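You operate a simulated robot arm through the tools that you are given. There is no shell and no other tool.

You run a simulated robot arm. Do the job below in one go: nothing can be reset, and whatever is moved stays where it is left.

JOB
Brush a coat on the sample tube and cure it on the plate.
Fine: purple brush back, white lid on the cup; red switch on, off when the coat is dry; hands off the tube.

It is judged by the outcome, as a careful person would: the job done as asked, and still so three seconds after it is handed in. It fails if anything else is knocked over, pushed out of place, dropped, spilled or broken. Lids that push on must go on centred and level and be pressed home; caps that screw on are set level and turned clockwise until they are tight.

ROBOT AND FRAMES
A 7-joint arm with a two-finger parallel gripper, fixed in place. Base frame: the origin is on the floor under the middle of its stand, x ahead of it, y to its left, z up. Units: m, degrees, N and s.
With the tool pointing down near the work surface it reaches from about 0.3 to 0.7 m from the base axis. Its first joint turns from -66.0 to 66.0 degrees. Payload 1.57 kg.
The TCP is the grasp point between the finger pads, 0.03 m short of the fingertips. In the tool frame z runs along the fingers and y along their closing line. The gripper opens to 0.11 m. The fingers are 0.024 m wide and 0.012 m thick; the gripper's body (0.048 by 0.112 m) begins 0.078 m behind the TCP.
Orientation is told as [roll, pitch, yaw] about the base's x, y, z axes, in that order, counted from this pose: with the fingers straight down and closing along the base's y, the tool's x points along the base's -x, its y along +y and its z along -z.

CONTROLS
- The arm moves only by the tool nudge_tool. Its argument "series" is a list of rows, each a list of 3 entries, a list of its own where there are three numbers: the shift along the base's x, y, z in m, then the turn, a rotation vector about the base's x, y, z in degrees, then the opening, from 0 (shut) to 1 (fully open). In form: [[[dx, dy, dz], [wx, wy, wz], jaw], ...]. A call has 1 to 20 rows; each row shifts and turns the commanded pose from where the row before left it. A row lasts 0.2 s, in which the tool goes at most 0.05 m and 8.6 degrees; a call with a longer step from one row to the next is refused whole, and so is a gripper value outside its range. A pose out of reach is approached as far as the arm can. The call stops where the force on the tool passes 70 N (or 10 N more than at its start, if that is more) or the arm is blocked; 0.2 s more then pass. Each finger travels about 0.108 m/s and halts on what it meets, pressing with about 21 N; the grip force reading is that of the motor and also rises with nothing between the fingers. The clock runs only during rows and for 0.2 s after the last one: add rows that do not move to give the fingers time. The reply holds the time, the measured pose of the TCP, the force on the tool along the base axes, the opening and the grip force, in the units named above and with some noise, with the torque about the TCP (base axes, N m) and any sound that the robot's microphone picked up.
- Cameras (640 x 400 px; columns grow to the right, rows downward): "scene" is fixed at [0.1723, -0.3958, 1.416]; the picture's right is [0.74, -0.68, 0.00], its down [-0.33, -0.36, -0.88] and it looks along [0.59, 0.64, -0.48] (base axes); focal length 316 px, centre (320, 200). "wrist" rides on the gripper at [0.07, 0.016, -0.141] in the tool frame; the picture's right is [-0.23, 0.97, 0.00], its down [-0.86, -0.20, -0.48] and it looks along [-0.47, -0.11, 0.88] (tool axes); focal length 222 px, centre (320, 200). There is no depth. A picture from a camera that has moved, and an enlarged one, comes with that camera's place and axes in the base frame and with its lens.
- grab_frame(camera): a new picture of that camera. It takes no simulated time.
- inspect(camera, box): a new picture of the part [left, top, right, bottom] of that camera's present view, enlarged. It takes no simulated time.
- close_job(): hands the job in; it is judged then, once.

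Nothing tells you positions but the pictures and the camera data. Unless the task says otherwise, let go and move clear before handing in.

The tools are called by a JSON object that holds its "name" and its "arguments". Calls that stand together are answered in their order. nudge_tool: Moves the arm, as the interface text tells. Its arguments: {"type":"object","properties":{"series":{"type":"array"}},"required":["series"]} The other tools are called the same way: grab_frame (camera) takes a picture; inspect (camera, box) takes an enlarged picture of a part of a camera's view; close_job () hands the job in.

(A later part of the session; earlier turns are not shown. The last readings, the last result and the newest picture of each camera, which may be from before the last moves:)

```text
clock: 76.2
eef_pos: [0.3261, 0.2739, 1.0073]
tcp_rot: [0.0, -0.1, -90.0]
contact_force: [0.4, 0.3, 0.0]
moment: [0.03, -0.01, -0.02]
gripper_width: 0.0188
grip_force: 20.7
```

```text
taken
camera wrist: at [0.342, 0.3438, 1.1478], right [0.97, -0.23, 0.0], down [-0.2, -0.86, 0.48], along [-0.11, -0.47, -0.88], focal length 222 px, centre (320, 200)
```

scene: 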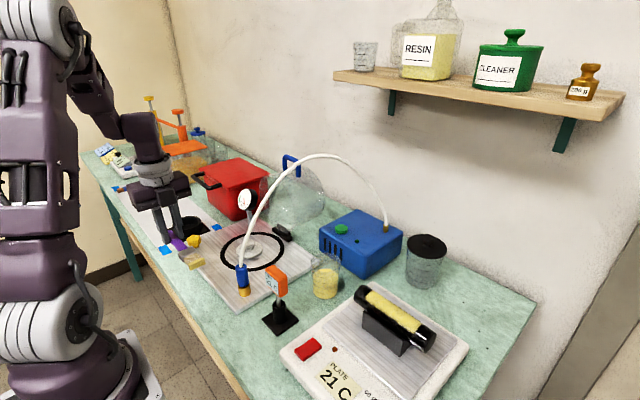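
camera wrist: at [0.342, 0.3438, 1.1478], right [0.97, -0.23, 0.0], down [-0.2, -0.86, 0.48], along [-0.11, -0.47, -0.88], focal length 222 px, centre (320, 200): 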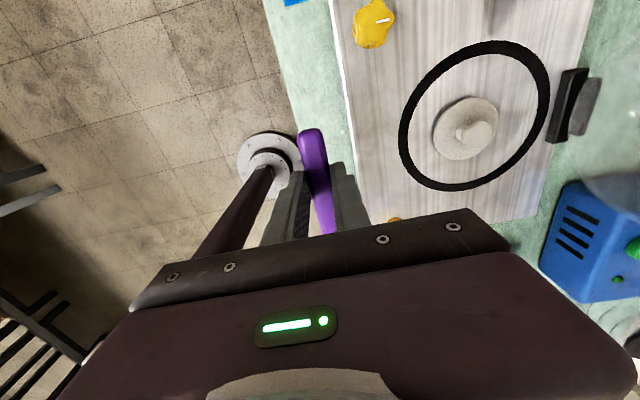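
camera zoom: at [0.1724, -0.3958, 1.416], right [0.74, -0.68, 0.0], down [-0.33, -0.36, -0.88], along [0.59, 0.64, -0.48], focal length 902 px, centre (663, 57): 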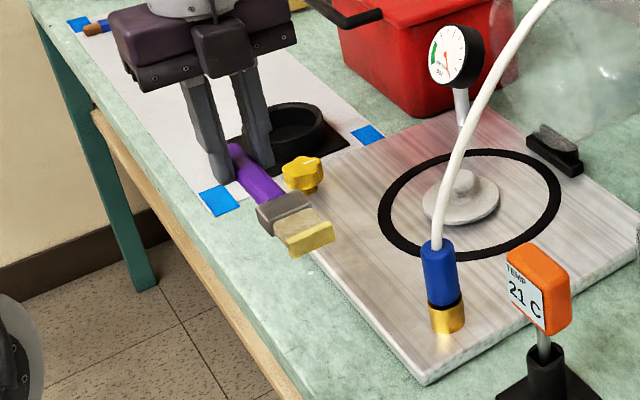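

The brush is level and above its original place. I'll lower toward the bench, reading the position for a small x correction.

{"name": "nudge_tool", "arguments": {"series": [[[0, 0, -0.04], [0, 0, 0], 0.0], [[0, 0, -0.03], [0, 0, 0], 0.0], [[0, 0, -0.02], [0, 0, 0], 0.0], [[0, 0, 0], [0, 0, 0], 0.0]]}}

{"name": "nudge_tool", "arguments": {"series": [[[0, 0, 0], [0, 0, 0], 0.0]]}}

{"name": "inspect", "arguments": {"camera": "scene", "box": [150, 220, 250, 320]}}

{"name": "inspect", "arguments": {"camera": "wrist", "box": [240, 100, 420, 240]}}

```text
clock: 77.2
eef_pos: [0.3287, 0.272, 0.9188]
tcp_rot: [0.0, 0.0, -90.0]
contact_force: [-1.0, -0.3, -0.6]
moment: [-0.01, 0.01, -0.01]
gripper_width: 0.0187
grip_force: 20.5
```

```text
clock: 77.6
eef_pos: [0.3282, 0.2718, 0.9191]
tcp_rot: [0.0, 0.0, -90.1]
contact_force: [0.6, -0.4, 0.2]
moment: [0.0, 0.0, 0.02]
gripper_width: 0.0188
grip_force: 20.8
```

```text
4.00 times, centred on (200, 270) of scene
camera zoom: at [0.1724, -0.3958, 1.416], right [0.74, -0.68, 0.0], down [-0.33, -0.36, -0.88], along [0.59, 0.64, -0.48], focal length 1262 px, centre (800, -80)
```

zoom: 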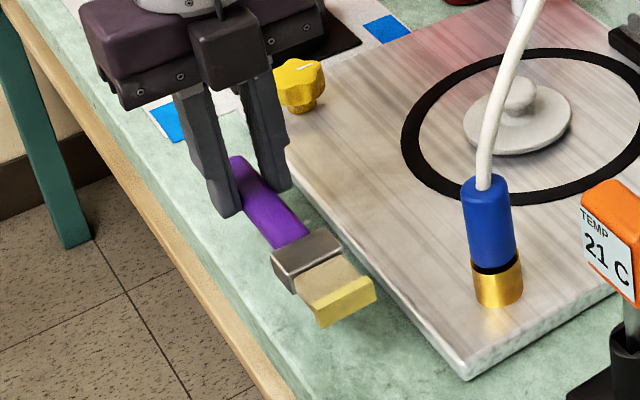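

```text
2.86 times, centred on (330, 170) of wrist
camera zoom: at [0.3449, 0.3423, 1.0591], right [0.97, -0.23, 0.0], down [-0.2, -0.86, 0.48], along [-0.11, -0.47, -0.88], focal length 635 px, centre (291, 286)
```

zoom: 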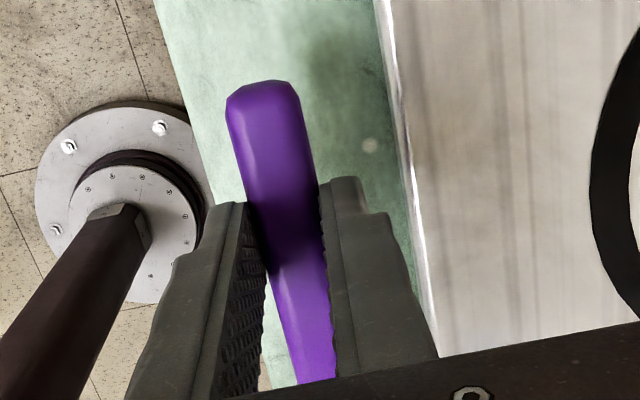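

The position reads about 3 mm short in x and 2 mm in y; I'll correct that and lower to just above bench contact.

{"name": "nudge_tool", "arguments": {"series": [[[0.003, 0.002, -0.015], [0, 0, 0], 0.0], [[0, 0, -0.012], [0, 0, 0], 0.0], [[0, 0, -0.005], [0, 0, 0], 0.0], [[0, 0, 0], [0, 0, 0], 0.0]]}}

{"name": "nudge_tool", "arguments": {"series": [[[0, 0, -0.0015], [0, 0, 0], 0.0]]}}

{"name": "inspect", "arguments": {"camera": "scene", "box": [150, 220, 250, 320]}}

```text
clock: 78.6
eef_pos: [0.3329, 0.2751, 0.8861]
tcp_rot: [0.0, 0.1, -89.9]
contact_force: [-0.1, -1.4, 5.2]
moment: [0.19, 0.0, 0.0]
gripper_width: 0.0189
grip_force: 21.4
```

```text
clock: 79.0
eef_pos: [0.3328, 0.275, 0.8833]
tcp_rot: [-0.1, 0.0, -89.9]
contact_force: [-2.4, -4.5, 12.5]
moment: [0.38, 0.05, 0.08]
gripper_width: 0.019
grip_force: 21.3
```

```text
4.00 times, centred on (200, 270) of scene
camera zoom: at [0.1722, -0.396, 1.416], right [0.74, -0.68, 0.0], down [-0.33, -0.36, -0.88], along [0.59, 0.64, -0.48], focal length 1262 px, centre (800, -80)
```

zoom: 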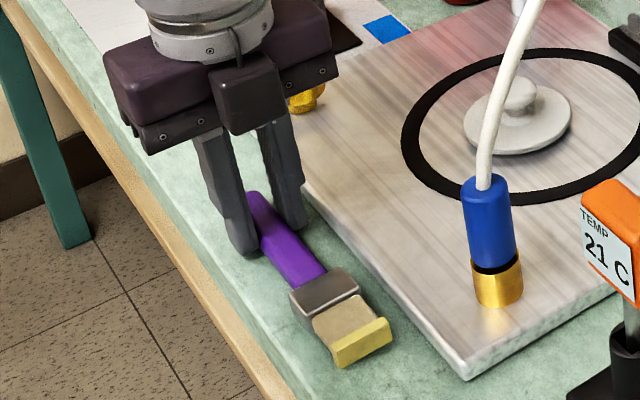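

The brush rests on the bench in its original spot. I'll ease up 1 mm and open the fingers just enough to release.

{"name": "nudge_tool", "arguments": {"series": [[[0, 0, 0.001], [0, 0, 0], 0.0], [[0, 0, 0], [0, 0, 0], 0.22], [[0, 0, 0], [0, 0, 0], 0.28], [[0, 0, 0], [0, 0, 0], 0.28]]}}

{"name": "inspect", "arguments": {"camera": "scene", "box": [150, 220, 250, 320]}}

{"name": "inspect", "arguments": {"camera": "wrist", "box": [240, 100, 420, 240]}}

```text
clock: 80.0
eef_pos: [0.3326, 0.2766, 0.8858]
tcp_rot: [0.0, 0.0, -90.1]
contact_force: [0.3, 1.1, 0.0]
moment: [0.03, -0.03, -0.01]
gripper_width: 0.0308
grip_force: 0.0
```

```text
4.00 times, centred on (200, 270) of scene
camera zoom: at [0.1723, -0.3958, 1.416], right [0.74, -0.68, 0.0], down [-0.33, -0.36, -0.88], along [0.59, 0.64, -0.48], focal length 1262 px, centre (800, -80)
```

zoom: 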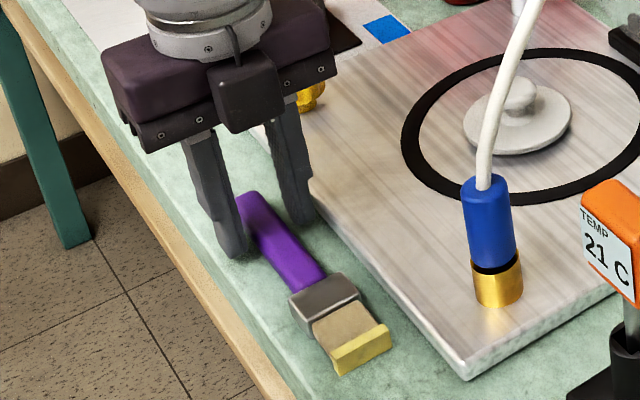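

```text
2.86 times, centred on (330, 170) of wrist
camera zoom: at [0.3487, 0.3457, 1.0258], right [0.97, -0.23, 0.0], down [-0.2, -0.86, 0.48], along [-0.11, -0.47, -0.88], focal length 635 px, centre (291, 286)
```

zoom: 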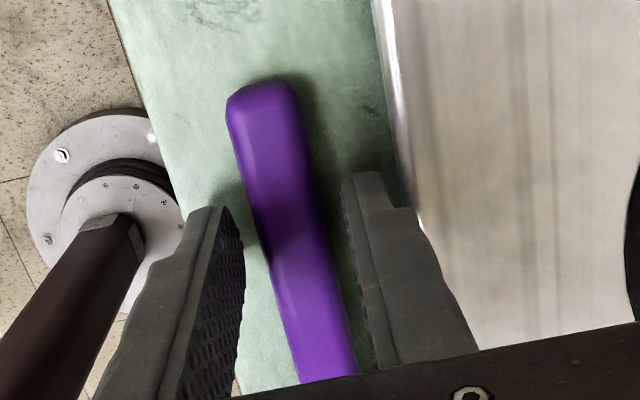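

The brush is back where it was and released. I'll rise clear and turn the gripper to +90° yaw, which keeps the camera on the side away from the hose for the lid work.

{"name": "nudge_tool", "arguments": {"series": [[[0, 0, 0.02], [0, 0, 0], 0.28], [[0, 0, 0.04], [0, 0, 0], 0.28], [[0, 0, 0.045], [0, 0, 0], 0.28], [[0, 0, 0.045], [0, 0, 0], 0.4], [[0, 0, 0.045], [0, 0, 0], 0.5], [[0.01, -0.01, 0.045], [0, 0, 0], 0.5], [[0.01, -0.01, 0.045], [0, 0, 0], 0.5], [[0.01, -0.01, 0.03], [0, 0, 8], 0.5], [[0, 0, 0], [0, 0, 8], 0.5], [[0, 0, 0], [0, 0, 8], 0.5], [[0, 0, 0], [0, 0, 8], 0.5], [[0, 0, 0], [0, 0, 8], 0.5], [[0, 0, 0], [0, 0, 8], 0.5], [[0, 0, 0], [0, 0, 8], 0.5], [[0, 0, 0], [0, 0, 8], 0.5], [[0, 0, 0], [0, 0, 8], 0.5], [[0, 0, 0], [0, 0, 8], 0.5], [[0, 0, 0], [0, 0, 8], 0.5], [[0, 0, 0], [0, 0, 2], 0.5]]}}

{"name": "grab_frame", "arguments": {"camera": "wrist"}}

{"name": "grab_frame", "arguments": {"camera": "scene"}}

```text
clock: 84.0
eef_pos: [0.3642, 0.2473, 1.2013]
tcp_rot: [0.0, -0.1, 0.2]
contact_force: [-0.4, 0.3, -0.3]
moment: [0.03, 0.02, -0.03]
gripper_width: 0.0548
grip_force: 0.0
```

```text
taken
camera wrist: at [0.2941, 0.264, 1.3416], right [0.22, 0.97, 0.0], down [0.86, -0.2, 0.48], along [0.47, -0.11, -0.88], focal length 222 px, centre (320, 200)
```

wrist: 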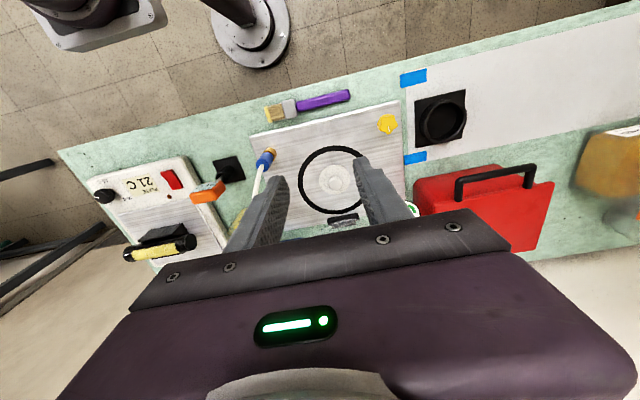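

```text
taken
```

scene: 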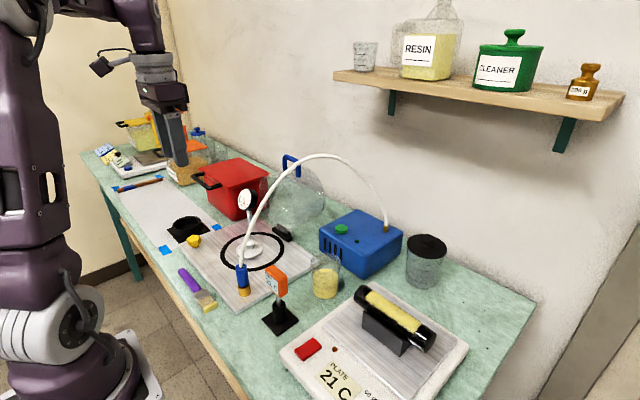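

From here I can see the brush back in place, the coated tube, and the lid. I'll zoom in on the lid, then continue the rotation.

{"name": "inspect", "arguments": {"camera": "wrist", "box": [280, 130, 390, 220]}}

{"name": "nudge_tool", "arguments": {"series": [[[0, 0, 0], [0, 0, 8], 0.5], [[0, 0, 0], [0, 0, 8], 0.5], [[0, 0, 0], [0, 0, 8], 0.5], [[0, 0, 0], [0, 0, 8], 0.5], [[0, 0, 0], [0, 0, 8], 0.5], [[0, 0, 0], [0, 0, 8], 0.5], [[0, 0, 0], [0, 0, 8], 0.5], [[0, 0, 0], [0, 0, 8], 0.5], [[0, 0, 0], [0, 0, 8], 0.5], [[0, 0, 0], [0, 0, 8], 0.5], [[0, 0, 0], [0, 0, 8], 0.5], [[0, 0, 0], [0, 0, 2], 0.5], [[0, 0, 0], [0, 0, 0], 0.5]]}}

{"name": "grab_frame", "arguments": {"camera": "wrist"}}

{"name": "grab_frame", "arguments": {"camera": "scene"}}

```text
4.44 times, centred on (335, 175) of wrist
camera zoom: at [0.2941, 0.264, 1.3416], right [0.22, 0.97, 0.0], down [0.86, -0.2, 0.48], along [0.47, -0.11, -0.88], focal length 987 px, centre (253, 311)
```

zoom: 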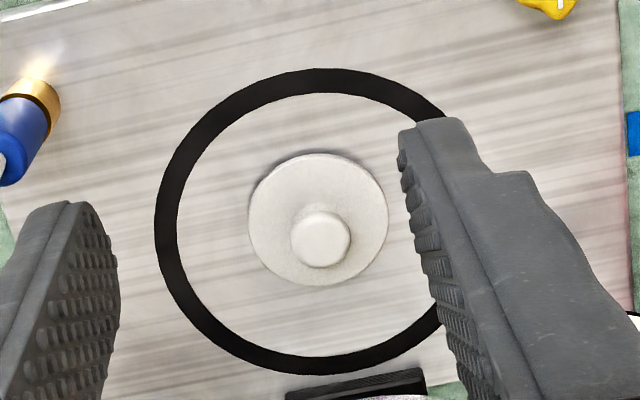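

```text
clock: 86.8
eef_pos: [0.3625, 0.2463, 1.2018]
tcp_rot: [0.0, 0.0, 90.2]
contact_force: [-0.1, -0.2, -0.6]
moment: [-0.03, 0.01, -0.02]
gripper_width: 0.0551
grip_force: 0.1
```

```text
taken
camera wrist: at [0.3473, 0.1771, 1.3413], right [-0.97, 0.23, 0.0], down [0.2, 0.86, 0.48], along [0.11, 0.47, -0.88], focal length 222 px, centre (320, 200)
```

wrist: 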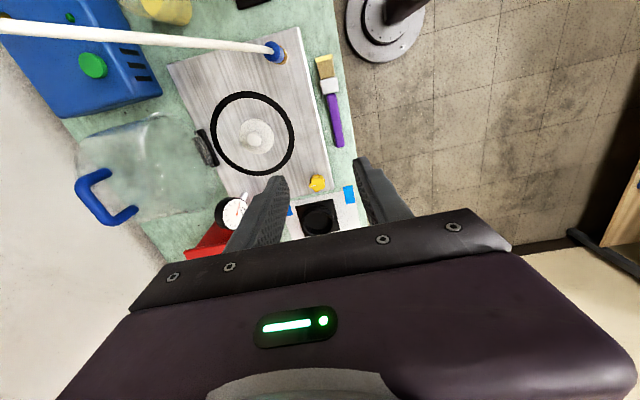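

```text
taken
```

scene: 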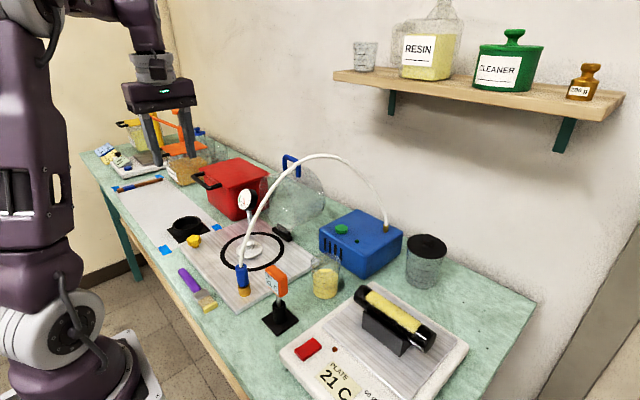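

Yaw +90° is reachable. I'll zoom in on the lid from this side to triangulate it.

{"name": "inspect", "arguments": {"camera": "wrist", "box": [200, 90, 310, 180]}}

{"name": "inspect", "arguments": {"camera": "scene", "box": [225, 215, 285, 285]}}

```text
4.44 times, centred on (255, 135) of wrist
camera zoom: at [0.3473, 0.1771, 1.3413], right [-0.97, 0.23, 0.0], down [0.2, 0.86, 0.48], along [0.11, 0.47, -0.88], focal length 987 px, centre (609, 489)
```

zoom: 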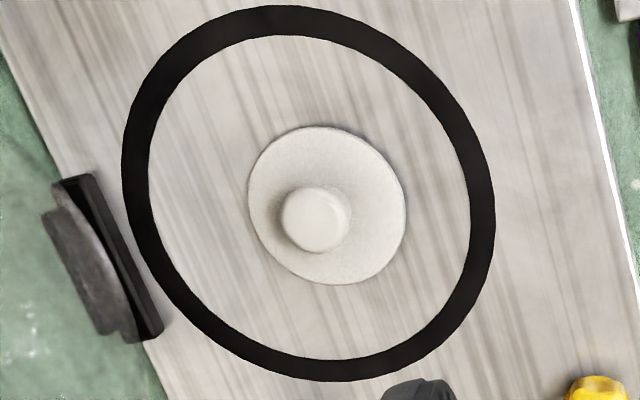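

```text
5.71 times, centred on (255, 250) of scene
camera zoom: at [0.1723, -0.3958, 1.416], right [0.74, -0.68, 0.0], down [-0.33, -0.36, -0.88], along [0.59, 0.64, -0.48], focal length 1803 px, centre (691, -86)
```

zoom: 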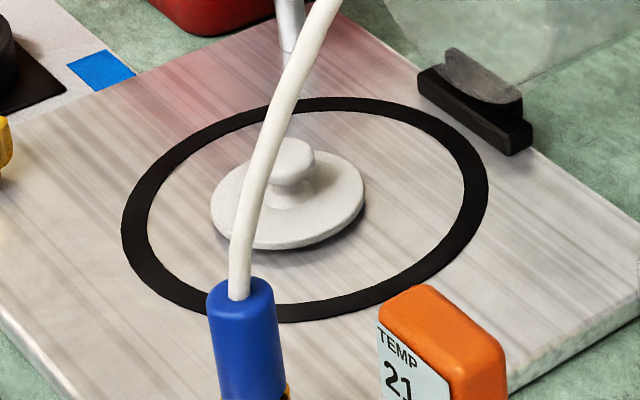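

The lid's disc is about 73 mm across, centred near (0.498, 0.249) with its knob top near z 0.90. I'll tilt the hand 12° toward -y (the same tilt I'll use at the cup, to clear the hose) and move above the lid.

{"name": "nudge_tool", "arguments": {"series": [[[0.025, 0, 0], [6, 0, 0], 0.5], [[0.035, 0, 0], [6, 0, 0], 0.5], [[0.04, 0, -0.02], [0, 0, 0], 0.5], [[0.035, 0.003, -0.03], [0, 0, 0], 0.5], [[0, 0, -0.04], [0, 0, 0], 0.5], [[0, 0, -0.02], [0, 0, 0], 0.5], [[0, 0, 0], [0, 0, 0], 0.5]]}}

{"name": "grab_frame", "arguments": {"camera": "wrist"}}

{"name": "grab_frame", "arguments": {"camera": "scene"}}

{"name": "inspect", "arguments": {"camera": "wrist", "box": [240, 100, 420, 240]}}

```text
clock: 88.4
eef_pos: [0.4982, 0.249, 1.0922]
tcp_rot: [0.0, -11.9, 89.9]
contact_force: [-0.6, -0.4, -0.3]
moment: [-0.02, 0.02, -0.03]
gripper_width: 0.0549
grip_force: 0.0
```

```text
taken
camera wrist: at [0.4812, 0.152, 1.2139], right [-0.97, 0.22, 0.05], down [0.2, 0.74, 0.65], along [0.11, 0.64, -0.76], focal length 222 px, centre (320, 200)
```

wrist: 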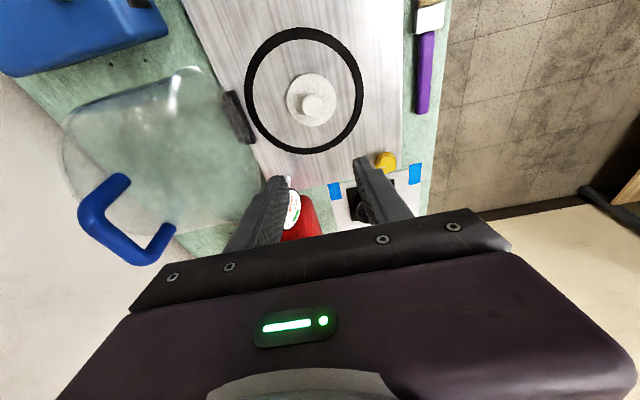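

```text
taken
```

scene: 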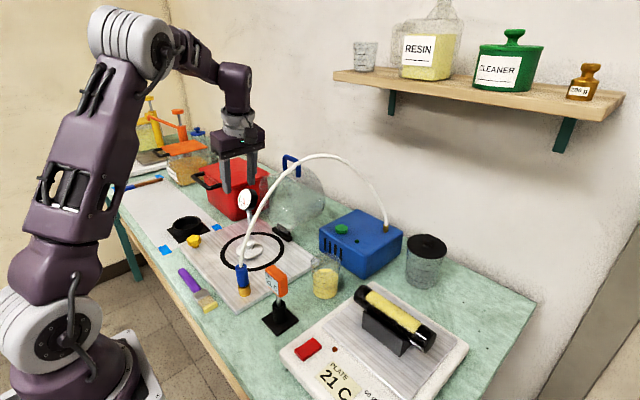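

```text
2.86 times, centred on (330, 170) of wrist
camera zoom: at [0.4812, 0.152, 1.2139], right [-0.97, 0.22, 0.05], down [0.2, 0.74, 0.65], along [0.11, 0.64, -0.76], focal length 635 px, centre (291, 286)
```

zoom: 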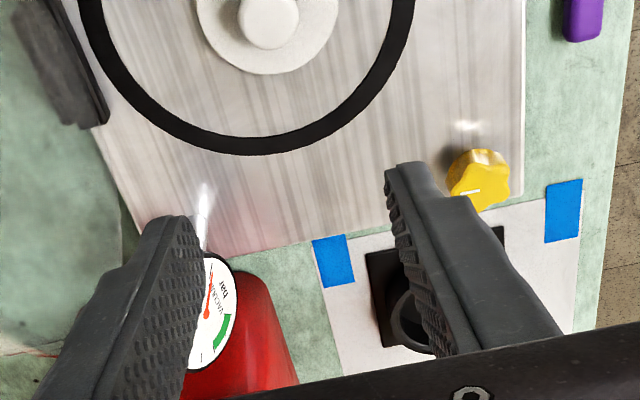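

I'm above the lid with clearance to hose and gauge. I'll zoom on the lid once more for a precise fix before going down.

{"name": "inspect", "arguments": {"camera": "wrist", "box": [270, 60, 360, 140]}}

{"name": "inspect", "arguments": {"camera": "scene", "box": [200, 150, 300, 280]}}

```text
5.00 times, centred on (315, 100) of wrist
camera zoom: at [0.4812, 0.152, 1.2139], right [-0.97, 0.22, 0.05], down [0.2, 0.74, 0.65], along [0.11, 0.64, -0.76], focal length 1111 px, centre (345, 700)
```

zoom: 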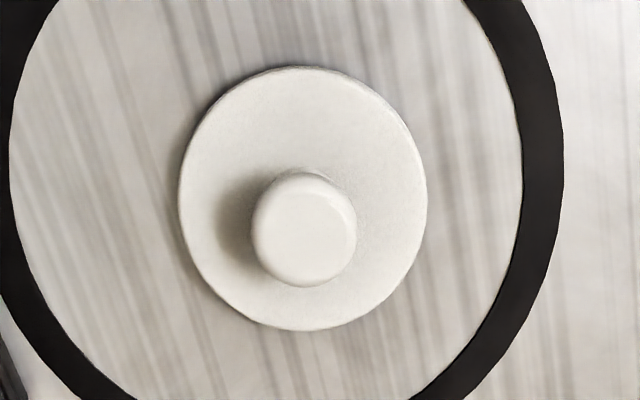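

```text
3.08 times, centred on (250, 215) of scene
camera zoom: at [0.1724, -0.3958, 1.416], right [0.74, -0.68, 0.0], down [-0.33, -0.36, -0.88], along [0.59, 0.64, -0.48], focal length 971 px, centre (535, 154)
```

zoom: 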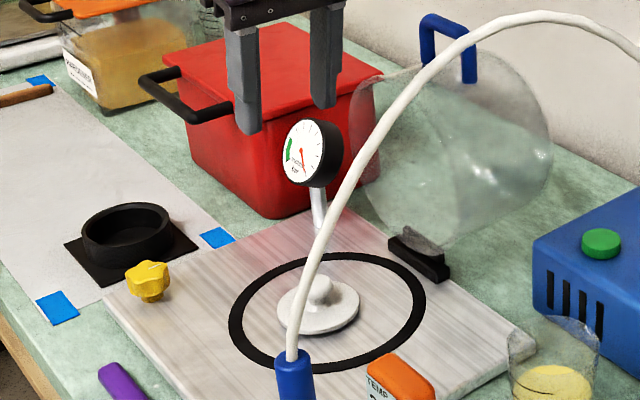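

The knob is centred at about (0.4995, 0.2495) with its top near z 0.895. I'll descend with a slight y correction and check just above the lid.

{"name": "nudge_tool", "arguments": {"series": [[[0.0013, -0.0043, -0.04], [0, 0, 0], 0.5], [[0, 0, -0.045], [0, 0, 0], 0.5], [[0, 0, -0.04], [0, 0, 0], 0.5], [[0, 0, -0.02], [0, 0, 0], 0.5], [[0, 0, 0], [0, 0, 0], 0.5]]}}

{"name": "inspect", "arguments": {"camera": "wrist", "box": [240, 100, 420, 240]}}

{"name": "inspect", "arguments": {"camera": "scene", "box": [210, 170, 310, 290]}}

```text
clock: 89.6
eef_pos: [0.5007, 0.2469, 0.9441]
tcp_rot: [0.0, -12.0, 90.1]
contact_force: [0.3, -1.0, 0.6]
moment: [-0.02, 0.0, 0.0]
gripper_width: 0.055
grip_force: 0.2
```

```text
2.86 times, centred on (330, 170) of wrist
camera zoom: at [0.4838, 0.1494, 1.0677], right [-0.97, 0.22, 0.05], down [0.2, 0.74, 0.65], along [0.11, 0.64, -0.76], focal length 635 px, centre (291, 286)
```

zoom: 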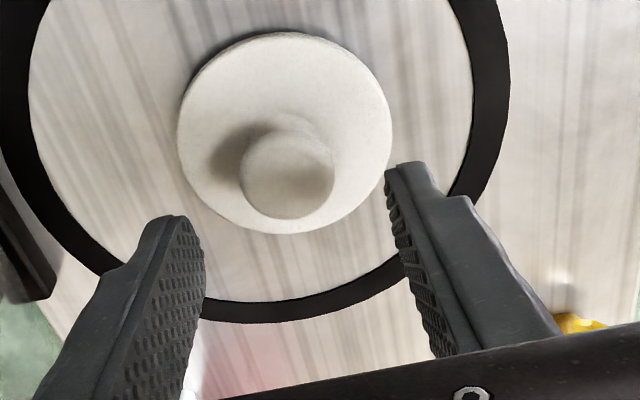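

```text
3.33 times, centred on (260, 230) of scene
camera zoom: at [0.1724, -0.3958, 1.416], right [0.74, -0.68, 0.0], down [-0.33, -0.36, -0.88], along [0.59, 0.64, -0.48], focal length 1052 px, centre (520, 100)
```

zoom: 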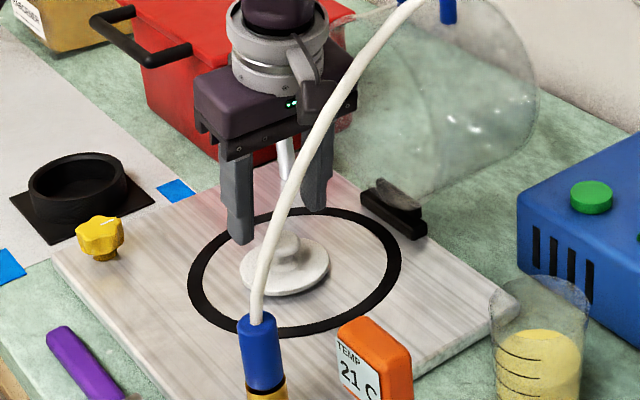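

The knob is well centred between the fingers. I'll make a 2 mm correction and lower to grip height.

{"name": "nudge_tool", "arguments": {"series": [[[-0.001, -0.002, -0.015], [0, 0, 0], 0.5], [[0, 0, -0.012], [0, 0, 0], 0.5], [[0, 0, -0.005], [0, 0, 0], 0.5], [[0, 0, 0], [0, 0, 0], 0.5]]}}

{"name": "inspect", "arguments": {"camera": "wrist", "box": [240, 100, 420, 240]}}

{"name": "inspect", "arguments": {"camera": "scene", "box": [220, 210, 290, 280]}}

```text
clock: 90.6
eef_pos: [0.4995, 0.2424, 0.9129]
tcp_rot: [0.0, -12.0, 89.9]
contact_force: [0.4, 0.1, 0.4]
moment: [0.01, 0.01, 0.02]
gripper_width: 0.0552
grip_force: 0.0
```

```text
2.86 times, centred on (330, 170) of wrist
camera zoom: at [0.4829, 0.1457, 1.036], right [-0.97, 0.22, 0.05], down [0.2, 0.74, 0.65], along [0.11, 0.64, -0.76], focal length 635 px, centre (291, 286)
```

zoom: 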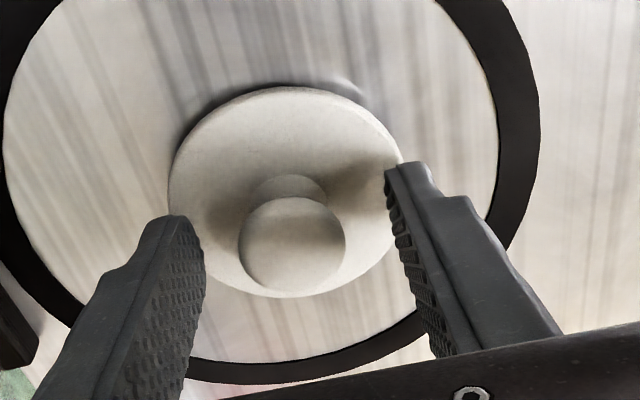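

```text
5.71 times, centred on (255, 245) of scene
camera zoom: at [0.1723, -0.3958, 1.416], right [0.74, -0.68, 0.0], down [-0.33, -0.36, -0.88], along [0.59, 0.64, -0.48], focal length 1803 px, centre (691, -57)
```

zoom: 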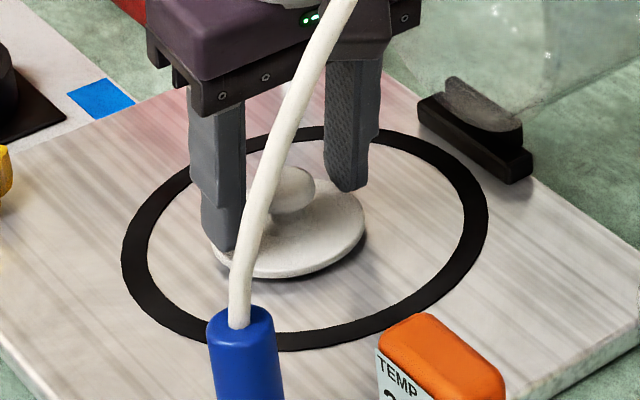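

The fingers straddle the knob evenly. I'll lower 2 mm more for a fuller hold and close gently.

{"name": "nudge_tool", "arguments": {"series": [[[0, 0, -0.002], [0, 0, 0], 0.5], [[0, 0, 0], [0, 0, 0], 0.4], [[0, 0, 0], [0, 0, 0], 0.3], [[0, 0, 0], [0, 0, 0], 0.2], [[0, 0, 0], [0, 0, 0], 0.1], [[0, 0, 0], [0, 0, 0], 0.0], [[0, 0, 0], [0, 0, 0], 0.0]]}}

{"name": "inspect", "arguments": {"camera": "wrist", "box": [240, 100, 420, 240]}}

{"name": "inspect", "arguments": {"camera": "scene", "box": [220, 210, 290, 280]}}

```text
clock: 92.2
eef_pos: [0.4985, 0.2438, 0.9106]
tcp_rot: [0.0, -12.0, 90.0]
contact_force: [0.7, 0.2, 0.6]
moment: [0.0, -0.03, 0.0]
gripper_width: 0.0236
grip_force: 21.3
```

```text
2.86 times, centred on (330, 170) of wrist
camera zoom: at [0.4821, 0.1462, 1.0343], right [-0.97, 0.22, 0.05], down [0.2, 0.74, 0.65], along [0.11, 0.64, -0.76], focal length 635 px, centre (291, 286)
```

zoom: 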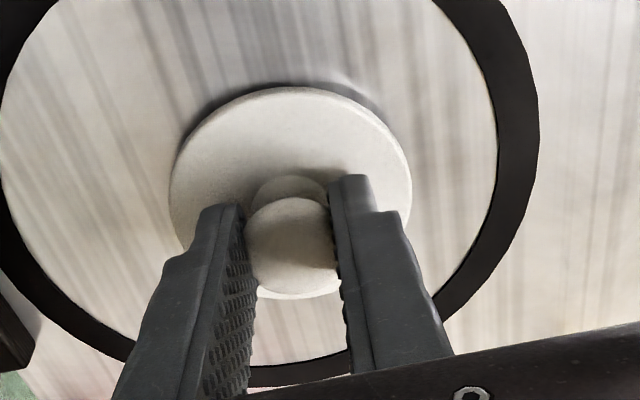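

```text
5.71 times, centred on (255, 245) of scene
camera zoom: at [0.1723, -0.3958, 1.416], right [0.74, -0.68, 0.0], down [-0.33, -0.36, -0.88], along [0.59, 0.64, -0.48], focal length 1803 px, centre (691, -57)
```

zoom: 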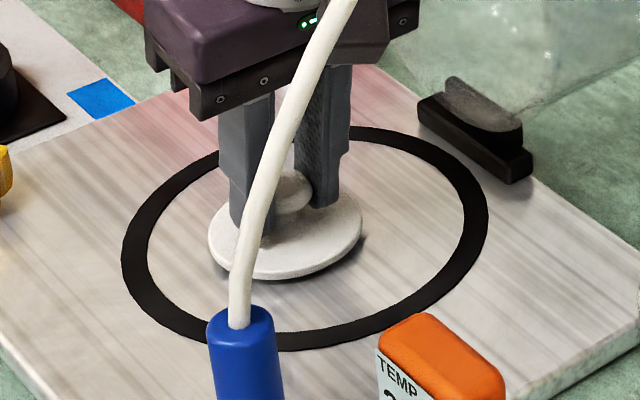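

The knob is gripped at 23.6 mm. I'll lift a little and check the lid stays level.

{"name": "nudge_tool", "arguments": {"series": [[[0, 0, 0.01], [0, 0, 0], 0.0], [[0, 0, 0.02], [0, 0, 0], 0.0], [[0, 0, 0.03], [0, 0, 0], 0.0], [[0, 0, 0], [0, 0, 0], 0.0]]}}

{"name": "inspect", "arguments": {"camera": "scene", "box": [210, 180, 300, 280]}}

{"name": "grab_frame", "arguments": {"camera": "wrist"}}

```text
clock: 93.2
eef_pos: [0.4978, 0.2419, 0.9699]
tcp_rot: [0.1, -12.0, 89.9]
contact_force: [-0.4, 0.4, 0.7]
moment: [-0.02, -0.01, 0.01]
gripper_width: 0.0236
grip_force: 21.1
```

```text
4.00 times, centred on (255, 230) of scene
camera zoom: at [0.1723, -0.3958, 1.416], right [0.74, -0.68, 0.0], down [-0.33, -0.36, -0.88], along [0.59, 0.64, -0.48], focal length 1262 px, centre (580, 80)
```

zoom: 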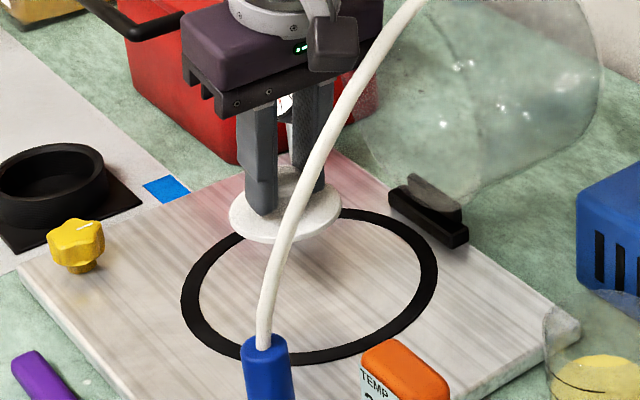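

```text
taken
camera wrist: at [0.4816, 0.1454, 1.0941], right [-0.97, 0.22, 0.05], down [0.2, 0.74, 0.65], along [0.11, 0.64, -0.76], focal length 222 px, centre (320, 200)
```

wrist: 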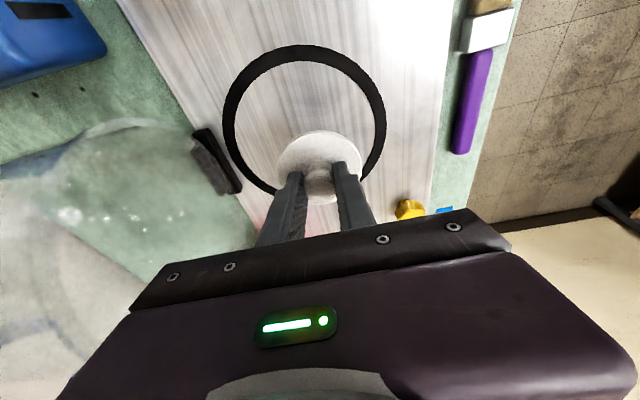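

The lid is level in the grip. I'll raise it straight up to z ≈ 1.30, above the hose arch, before crossing toward the cup side.

{"name": "nudge_tool", "arguments": {"series": [[[0, 0, 0.04], [0, 0, 0], 0.0], [[0, 0, 0.04], [0, 0, 0], 0.0], [[0, 0, 0.04], [0, 0, 0], 0.0], [[0, 0.015, 0.04], [0, 0, 0], 0.0], [[0, 0.005, 0.042], [0, 0, 0], 0.0], [[0, 0, 0.043], [0, 0, 0], 0.0], [[0, 0, 0.043], [0, 0, 0], 0.0], [[0, 0, 0.043], [0, 0, 0], 0.0], [[0, 0, 0], [0, 0, 0], 0.0]]}}

{"name": "grab_frame", "arguments": {"camera": "scene"}}

{"name": "grab_frame", "arguments": {"camera": "wrist"}}

```text
clock: 95.2
eef_pos: [0.4987, 0.2635, 1.2715]
tcp_rot: [0.0, -12.0, 90.0]
contact_force: [0.0, -0.7, -0.6]
moment: [0.04, 0.03, 0.01]
gripper_width: 0.0237
grip_force: 21.1
out of reach, approached as far as the arm can: row 8
```

```text
taken
```

scene: 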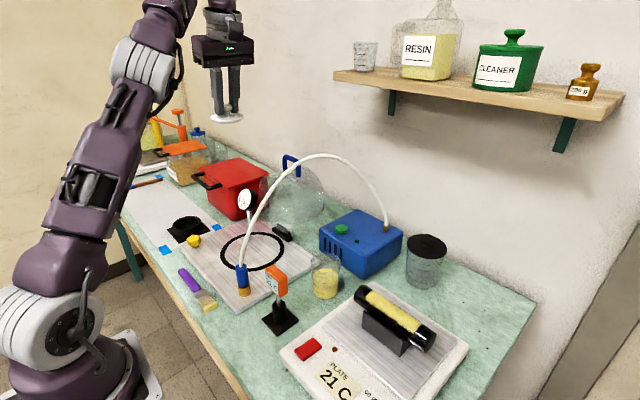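

```text
taken
camera wrist: at [0.4829, 0.166, 1.3942], right [-0.97, 0.22, 0.05], down [0.2, 0.74, 0.65], along [0.11, 0.64, -0.76], focal length 222 px, centre (320, 200)
```

wrist: 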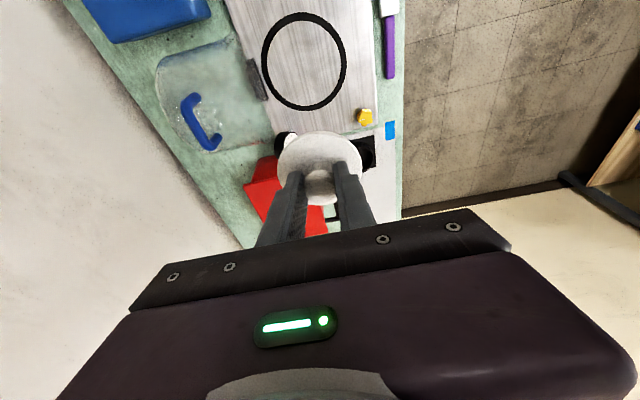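

The arm tops out at z ≈ 1.27 here, so I'll cross the hose where it is low instead: at x ≈ 0.40 with the lid's underside near 1.17.

{"name": "nudge_tool", "arguments": {"series": [[[-0.03, -0.008, -0.02], [0, 0, 0], 0.0], [[-0.033, -0.008, -0.015], [0, 0, 0], 0.0], [[-0.036, -0.008, -0.012], [0, 0, 0], 0.0], [[0, -0.02, 0], [0, 0, 0], 0.0], [[0, 0, 0], [0, 0, 0], 0.0]]}}

{"name": "grab_frame", "arguments": {"camera": "scene"}}

```text
clock: 96.4
eef_pos: [0.3983, 0.2173, 1.2205]
tcp_rot: [0.0, -12.1, 89.9]
contact_force: [-0.8, 0.1, 0.5]
moment: [0.02, -0.02, -0.03]
gripper_width: 0.0238
grip_force: 20.9
```

```text
taken
```

scene: 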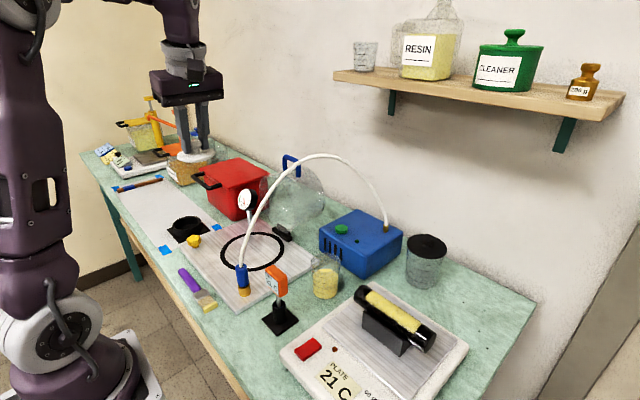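

The lid is at x 0.40, z 1.22. I'll carry it across in y over the low part of the hose.

{"name": "nudge_tool", "arguments": {"series": [[[0, -0.037, 0], [0, 0, 0], 0.0], [[0, -0.037, 0], [0, 0, 0], 0.0], [[0, -0.037, 0], [0, 0, 0], 0.0], [[0, -0.037, 0], [0, 0, 0], 0.0], [[0, -0.037, 0], [0, 0, 0], 0.0], [[0, -0.037, 0], [0, 0, 0], 0.0], [[0, -0.037, 0], [0, 0, 0], 0.0], [[0, -0.037, 0], [0, 0, 0], 0.0], [[0, 0, 0], [0, 0, 0], 0.0]]}}

{"name": "grab_frame", "arguments": {"camera": "scene"}}

{"name": "grab_frame", "arguments": {"camera": "wrist"}}

```text
clock: 98.4
eef_pos: [0.4017, -0.0773, 1.2202]
tcp_rot: [0.0, -12.0, 90.0]
contact_force: [-0.5, 0.4, 0.3]
moment: [-0.02, -0.01, -0.01]
gripper_width: 0.0238
grip_force: 20.8
```

```text
taken
```

scene: 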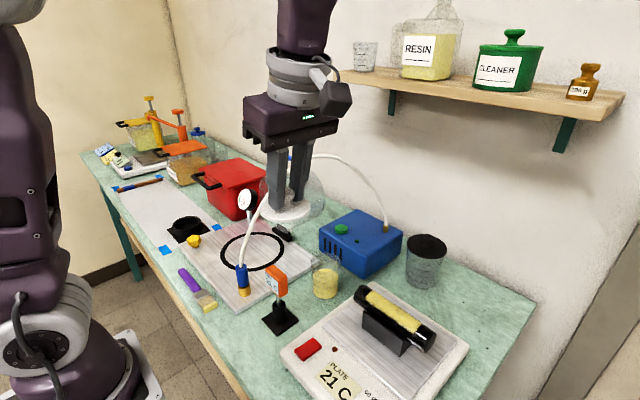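

```text
taken
camera wrist: at [0.3855, -0.1739, 1.3432], right [-0.97, 0.22, 0.05], down [0.2, 0.74, 0.65], along [0.11, 0.64, -0.76], focal length 222 px, centre (320, 200)
```

wrist: 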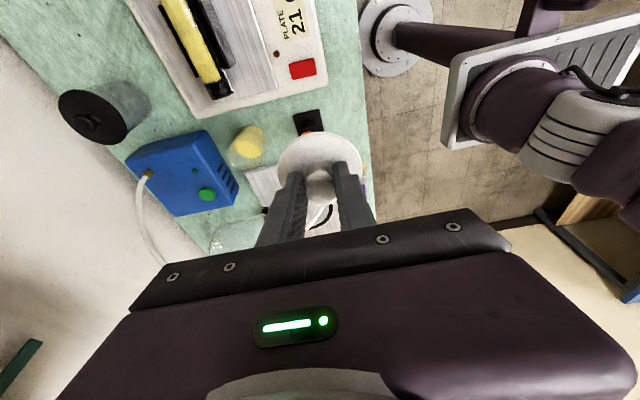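

I've crossed without touching anything. I'll zoom on the cup from here to refine its centre, then move toward it.

{"name": "inspect", "arguments": {"camera": "wrist", "box": [210, 110, 290, 180]}}

{"name": "nudge_tool", "arguments": {"series": [[[0.04, 0, -0.02], [0, 0, 0], 0.0], [[0.04, 0, -0.025], [0, 0, 0], 0.0], [[0.04, 0, -0.025], [0, 0, 0], 0.0], [[0.038, 0, -0.025], [0, 0, 0], 0.0], [[0, 0, 0], [0, 0, 0], 0.0]]}}

{"name": "grab_frame", "arguments": {"camera": "scene"}}

{"name": "grab_frame", "arguments": {"camera": "wrist"}}

```text
5.71 times, centred on (250, 145) of wrist
camera zoom: at [0.3855, -0.1739, 1.3432], right [-0.97, 0.22, 0.05], down [0.2, 0.74, 0.65], along [0.11, 0.64, -0.76], focal length 1269 px, centre (720, 514)
```

zoom: 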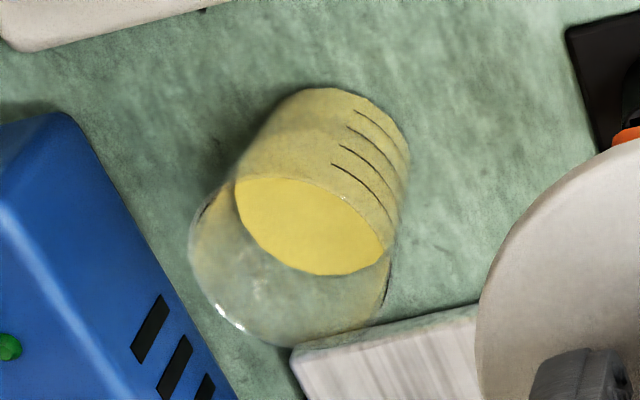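

```text
clock: 99.6
eef_pos: [0.5594, -0.0765, 1.1262]
tcp_rot: [0.1, -11.9, 90.0]
contact_force: [0.9, -0.4, 0.7]
moment: [0.05, 0.0, -0.02]
gripper_width: 0.0237
grip_force: 21.2
```

```text
taken
```

scene: 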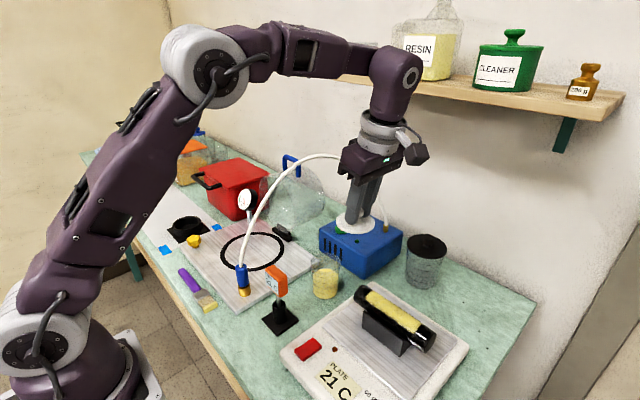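

```text
taken
camera wrist: at [0.5436, -0.1749, 1.2496], right [-0.97, 0.22, 0.05], down [0.2, 0.74, 0.65], along [0.11, 0.64, -0.76], focal length 222 px, centre (320, 200)
```

wrist: 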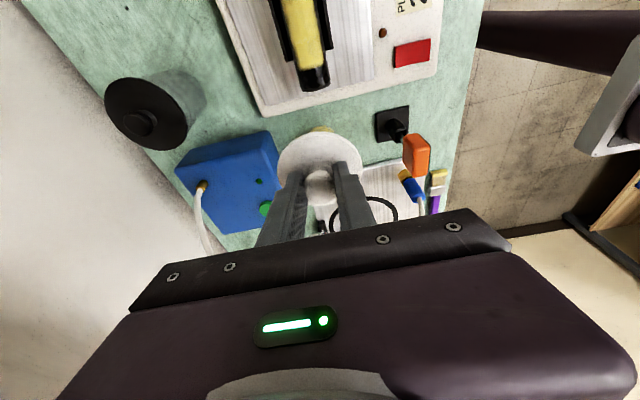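

The best cup estimate is (0.562, 0.010). I'll lower and slide the lid over the cup in a diagonal approach, stopping about 1.5 cm above the rim to check alignment.

{"name": "nudge_tool", "arguments": {"series": [[[0.001, 0.015, -0.03], [0, 0, 0], 0.0], [[0.001, 0.015, -0.03], [0, 0, 0], 0.0], [[0, 0.015, -0.03], [0, 0, 0], 0.0], [[0, 0.018, -0.004], [0, 0, 0], 0.0], [[0, 0.018, -0.002], [0, 0, 0], 0.0], [[0, 0, 0], [0, 0, 0], 0.0]]}}

{"name": "inspect", "arguments": {"camera": "scene", "box": [290, 190, 370, 310]}}

{"name": "grab_frame", "arguments": {"camera": "scene"}}

{"name": "grab_frame", "arguments": {"camera": "wrist"}}

```text
clock: 101.0
eef_pos: [0.5584, 0.0059, 1.0341]
tcp_rot: [0.0, -12.0, 90.1]
contact_force: [1.0, -1.1, 0.0]
moment: [0.01, 0.04, 0.02]
gripper_width: 0.0236
grip_force: 20.8
```

```text
3.33 times, centred on (330, 250) of scene
camera zoom: at [0.1724, -0.3958, 1.416], right [0.74, -0.68, 0.0], down [-0.33, -0.36, -0.88], along [0.59, 0.64, -0.48], focal length 1052 px, centre (287, 33)
```

zoom: 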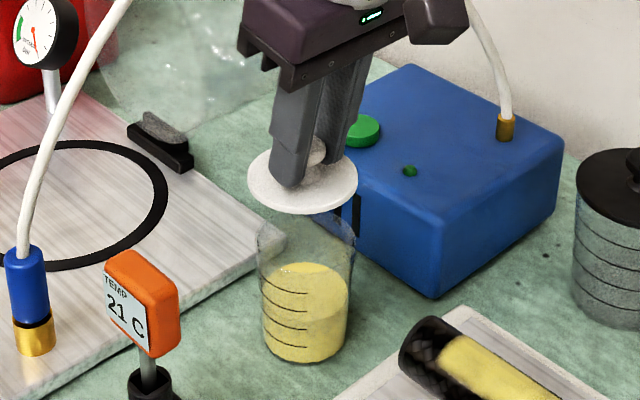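

```text
taken
```

scene: 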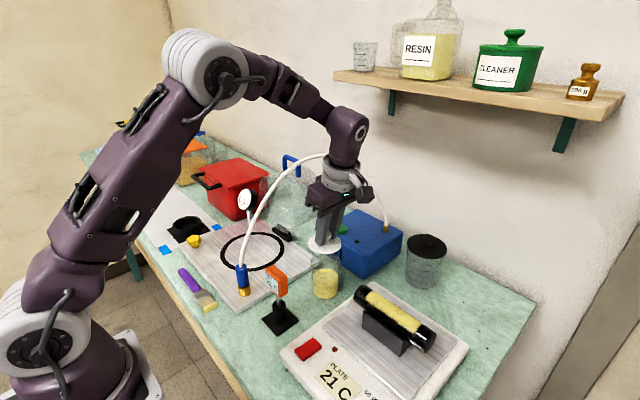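

```text
taken
camera wrist: at [0.5426, -0.093, 1.1564], right [-0.97, 0.22, 0.05], down [0.2, 0.74, 0.65], along [0.11, 0.64, -0.76], focal length 222 px, centre (320, 200)
```

wrist: 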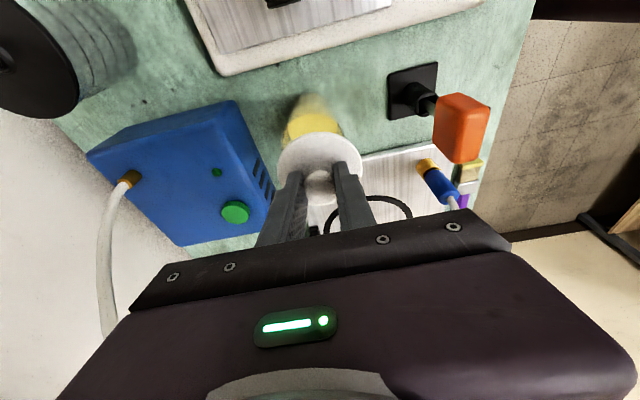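

The lid sits about 4.5 cm above its seating height and looks about 3 mm short in x. I'll correct, lower closer and compare the outlines in a tighter zoom.

{"name": "nudge_tool", "arguments": {"series": [[[0.003, 0, -0.012], [0, 0, 0], 0.0], [[0, 0, -0.012], [0, 0, 0], 0.0], [[0, 0, 0], [0, 0, 0], 0.0]]}}

{"name": "inspect", "arguments": {"camera": "scene", "box": [300, 220, 360, 300]}}

{"name": "inspect", "arguments": {"camera": "wrist", "box": [250, 80, 390, 220]}}

```text
clock: 101.8
eef_pos: [0.5611, 0.0045, 1.009]
tcp_rot: [-0.1, -12.0, 89.9]
contact_force: [-0.2, 0.4, -0.1]
moment: [0.01, 0.03, 0.01]
gripper_width: 0.0236
grip_force: 21.2
```

```text
5.00 times, centred on (330, 260) of scene
camera zoom: at [0.1724, -0.3958, 1.416], right [0.74, -0.68, 0.0], down [-0.33, -0.36, -0.88], along [0.59, 0.64, -0.48], focal length 1578 px, centre (270, -100)
```

zoom: 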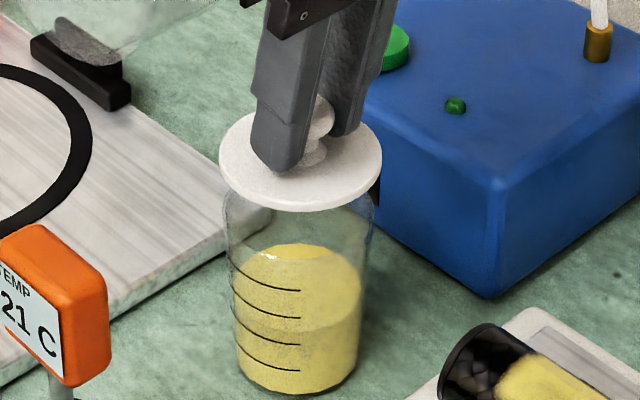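

```text
2.86 times, centred on (320, 150) of wrist
camera zoom: at [0.546, -0.0937, 1.1332], right [-0.97, 0.22, 0.05], down [0.2, 0.74, 0.65], along [0.11, 0.64, -0.76], focal length 635 px, centre (320, 343)
```

zoom: 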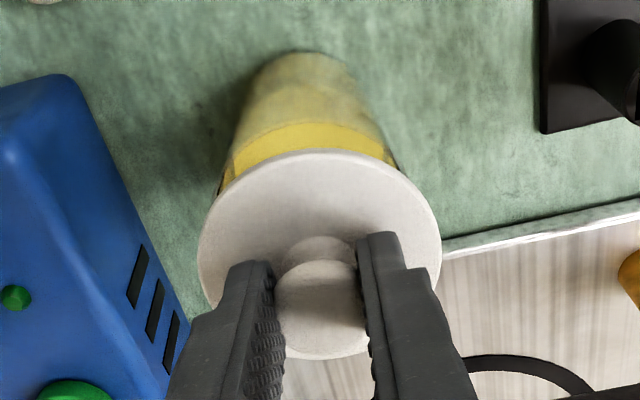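

The scene and wrist estimates of the cup differ by a few millimetres along the viewing direction. I'll back the lid off to the side so the wrist camera can see the whole cup rim and fix its centre properly.

{"name": "nudge_tool", "arguments": {"series": [[[0, -0.015, 0.025], [0, 0, 0], 0.0], [[0, -0.02, 0.035], [0, 0, 0], 0.0], [[-0.02, -0.01, 0.035], [0, 0, 0], 0.0], [[-0.035, 0, 0.02], [0, 0, 0], 0.0], [[-0.035, 0, 0], [0, 0, 0], 0.0], [[0, 0, 0], [0, 0, 0], 0.0]]}}

{"name": "grab_frame", "arguments": {"camera": "wrist"}}

{"name": "grab_frame", "arguments": {"camera": "scene"}}

```text
clock: 103.2
eef_pos: [0.4744, -0.0381, 1.1256]
tcp_rot: [0.0, -12.0, 90.1]
contact_force: [0.1, 0.2, -0.2]
moment: [-0.03, 0.0, -0.01]
gripper_width: 0.0235
grip_force: 21.1
```

```text
taken
camera wrist: at [0.4578, -0.1352, 1.2495], right [-0.97, 0.22, 0.05], down [0.2, 0.74, 0.65], along [0.11, 0.64, -0.76], focal length 222 px, centre (320, 200)
```

wrist: 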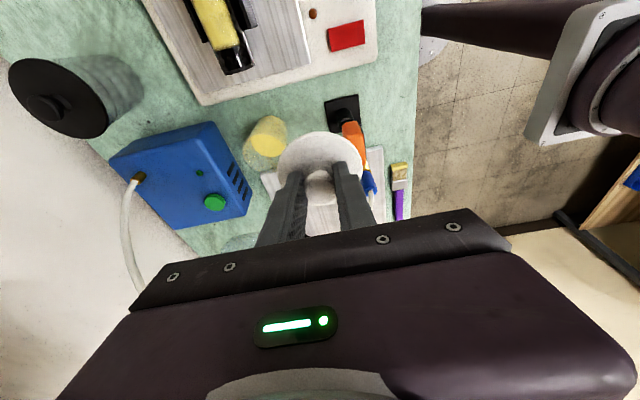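

```text
taken
```

scene: 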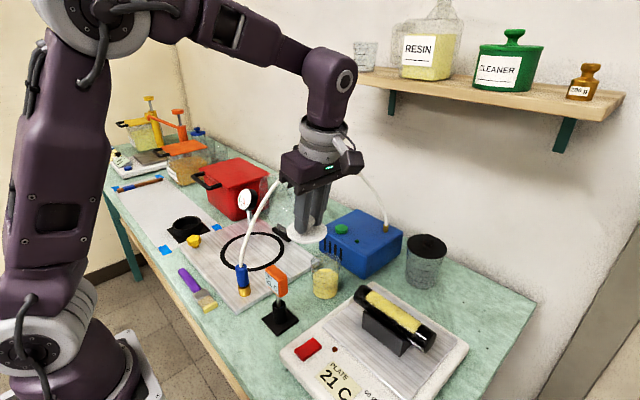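

The cup is now visible beside the lid. Zooming in on its rim and base.

{"name": "inspect", "arguments": {"camera": "wrist", "box": [225, 100, 305, 180]}}

{"name": "inspect", "arguments": {"camera": "scene", "box": [300, 240, 350, 305]}}

```text
5.00 times, centred on (265, 140) of wrist
camera zoom: at [0.4578, -0.1352, 1.2495], right [-0.97, 0.22, 0.05], down [0.2, 0.74, 0.65], along [0.11, 0.64, -0.76], focal length 1111 px, centre (595, 500)
```

zoom: 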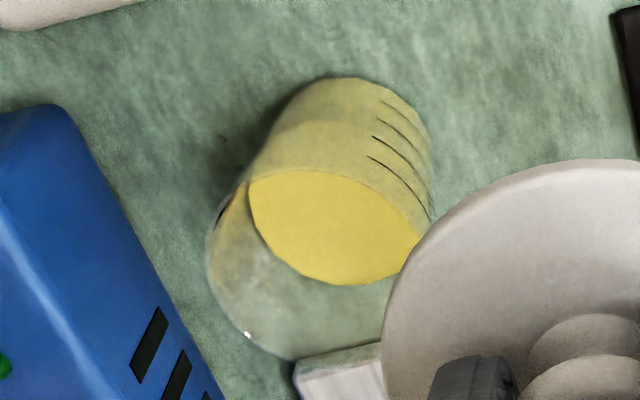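

```text
6.15 times, centred on (325, 272) of scene
camera zoom: at [0.1723, -0.3958, 1.416], right [0.74, -0.68, 0.0], down [-0.33, -0.36, -0.88], along [0.59, 0.64, -0.48], focal length 1942 px, centre (289, -246)
```

zoom: 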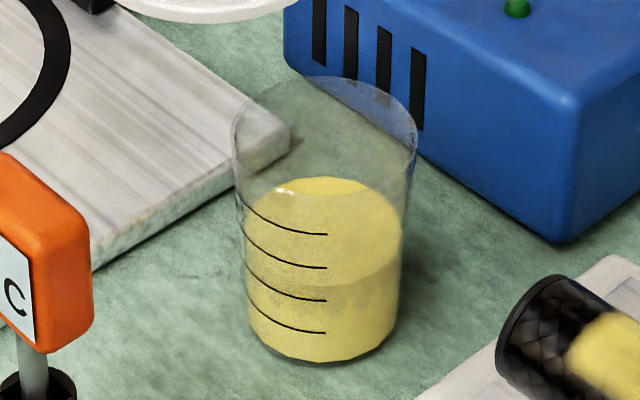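

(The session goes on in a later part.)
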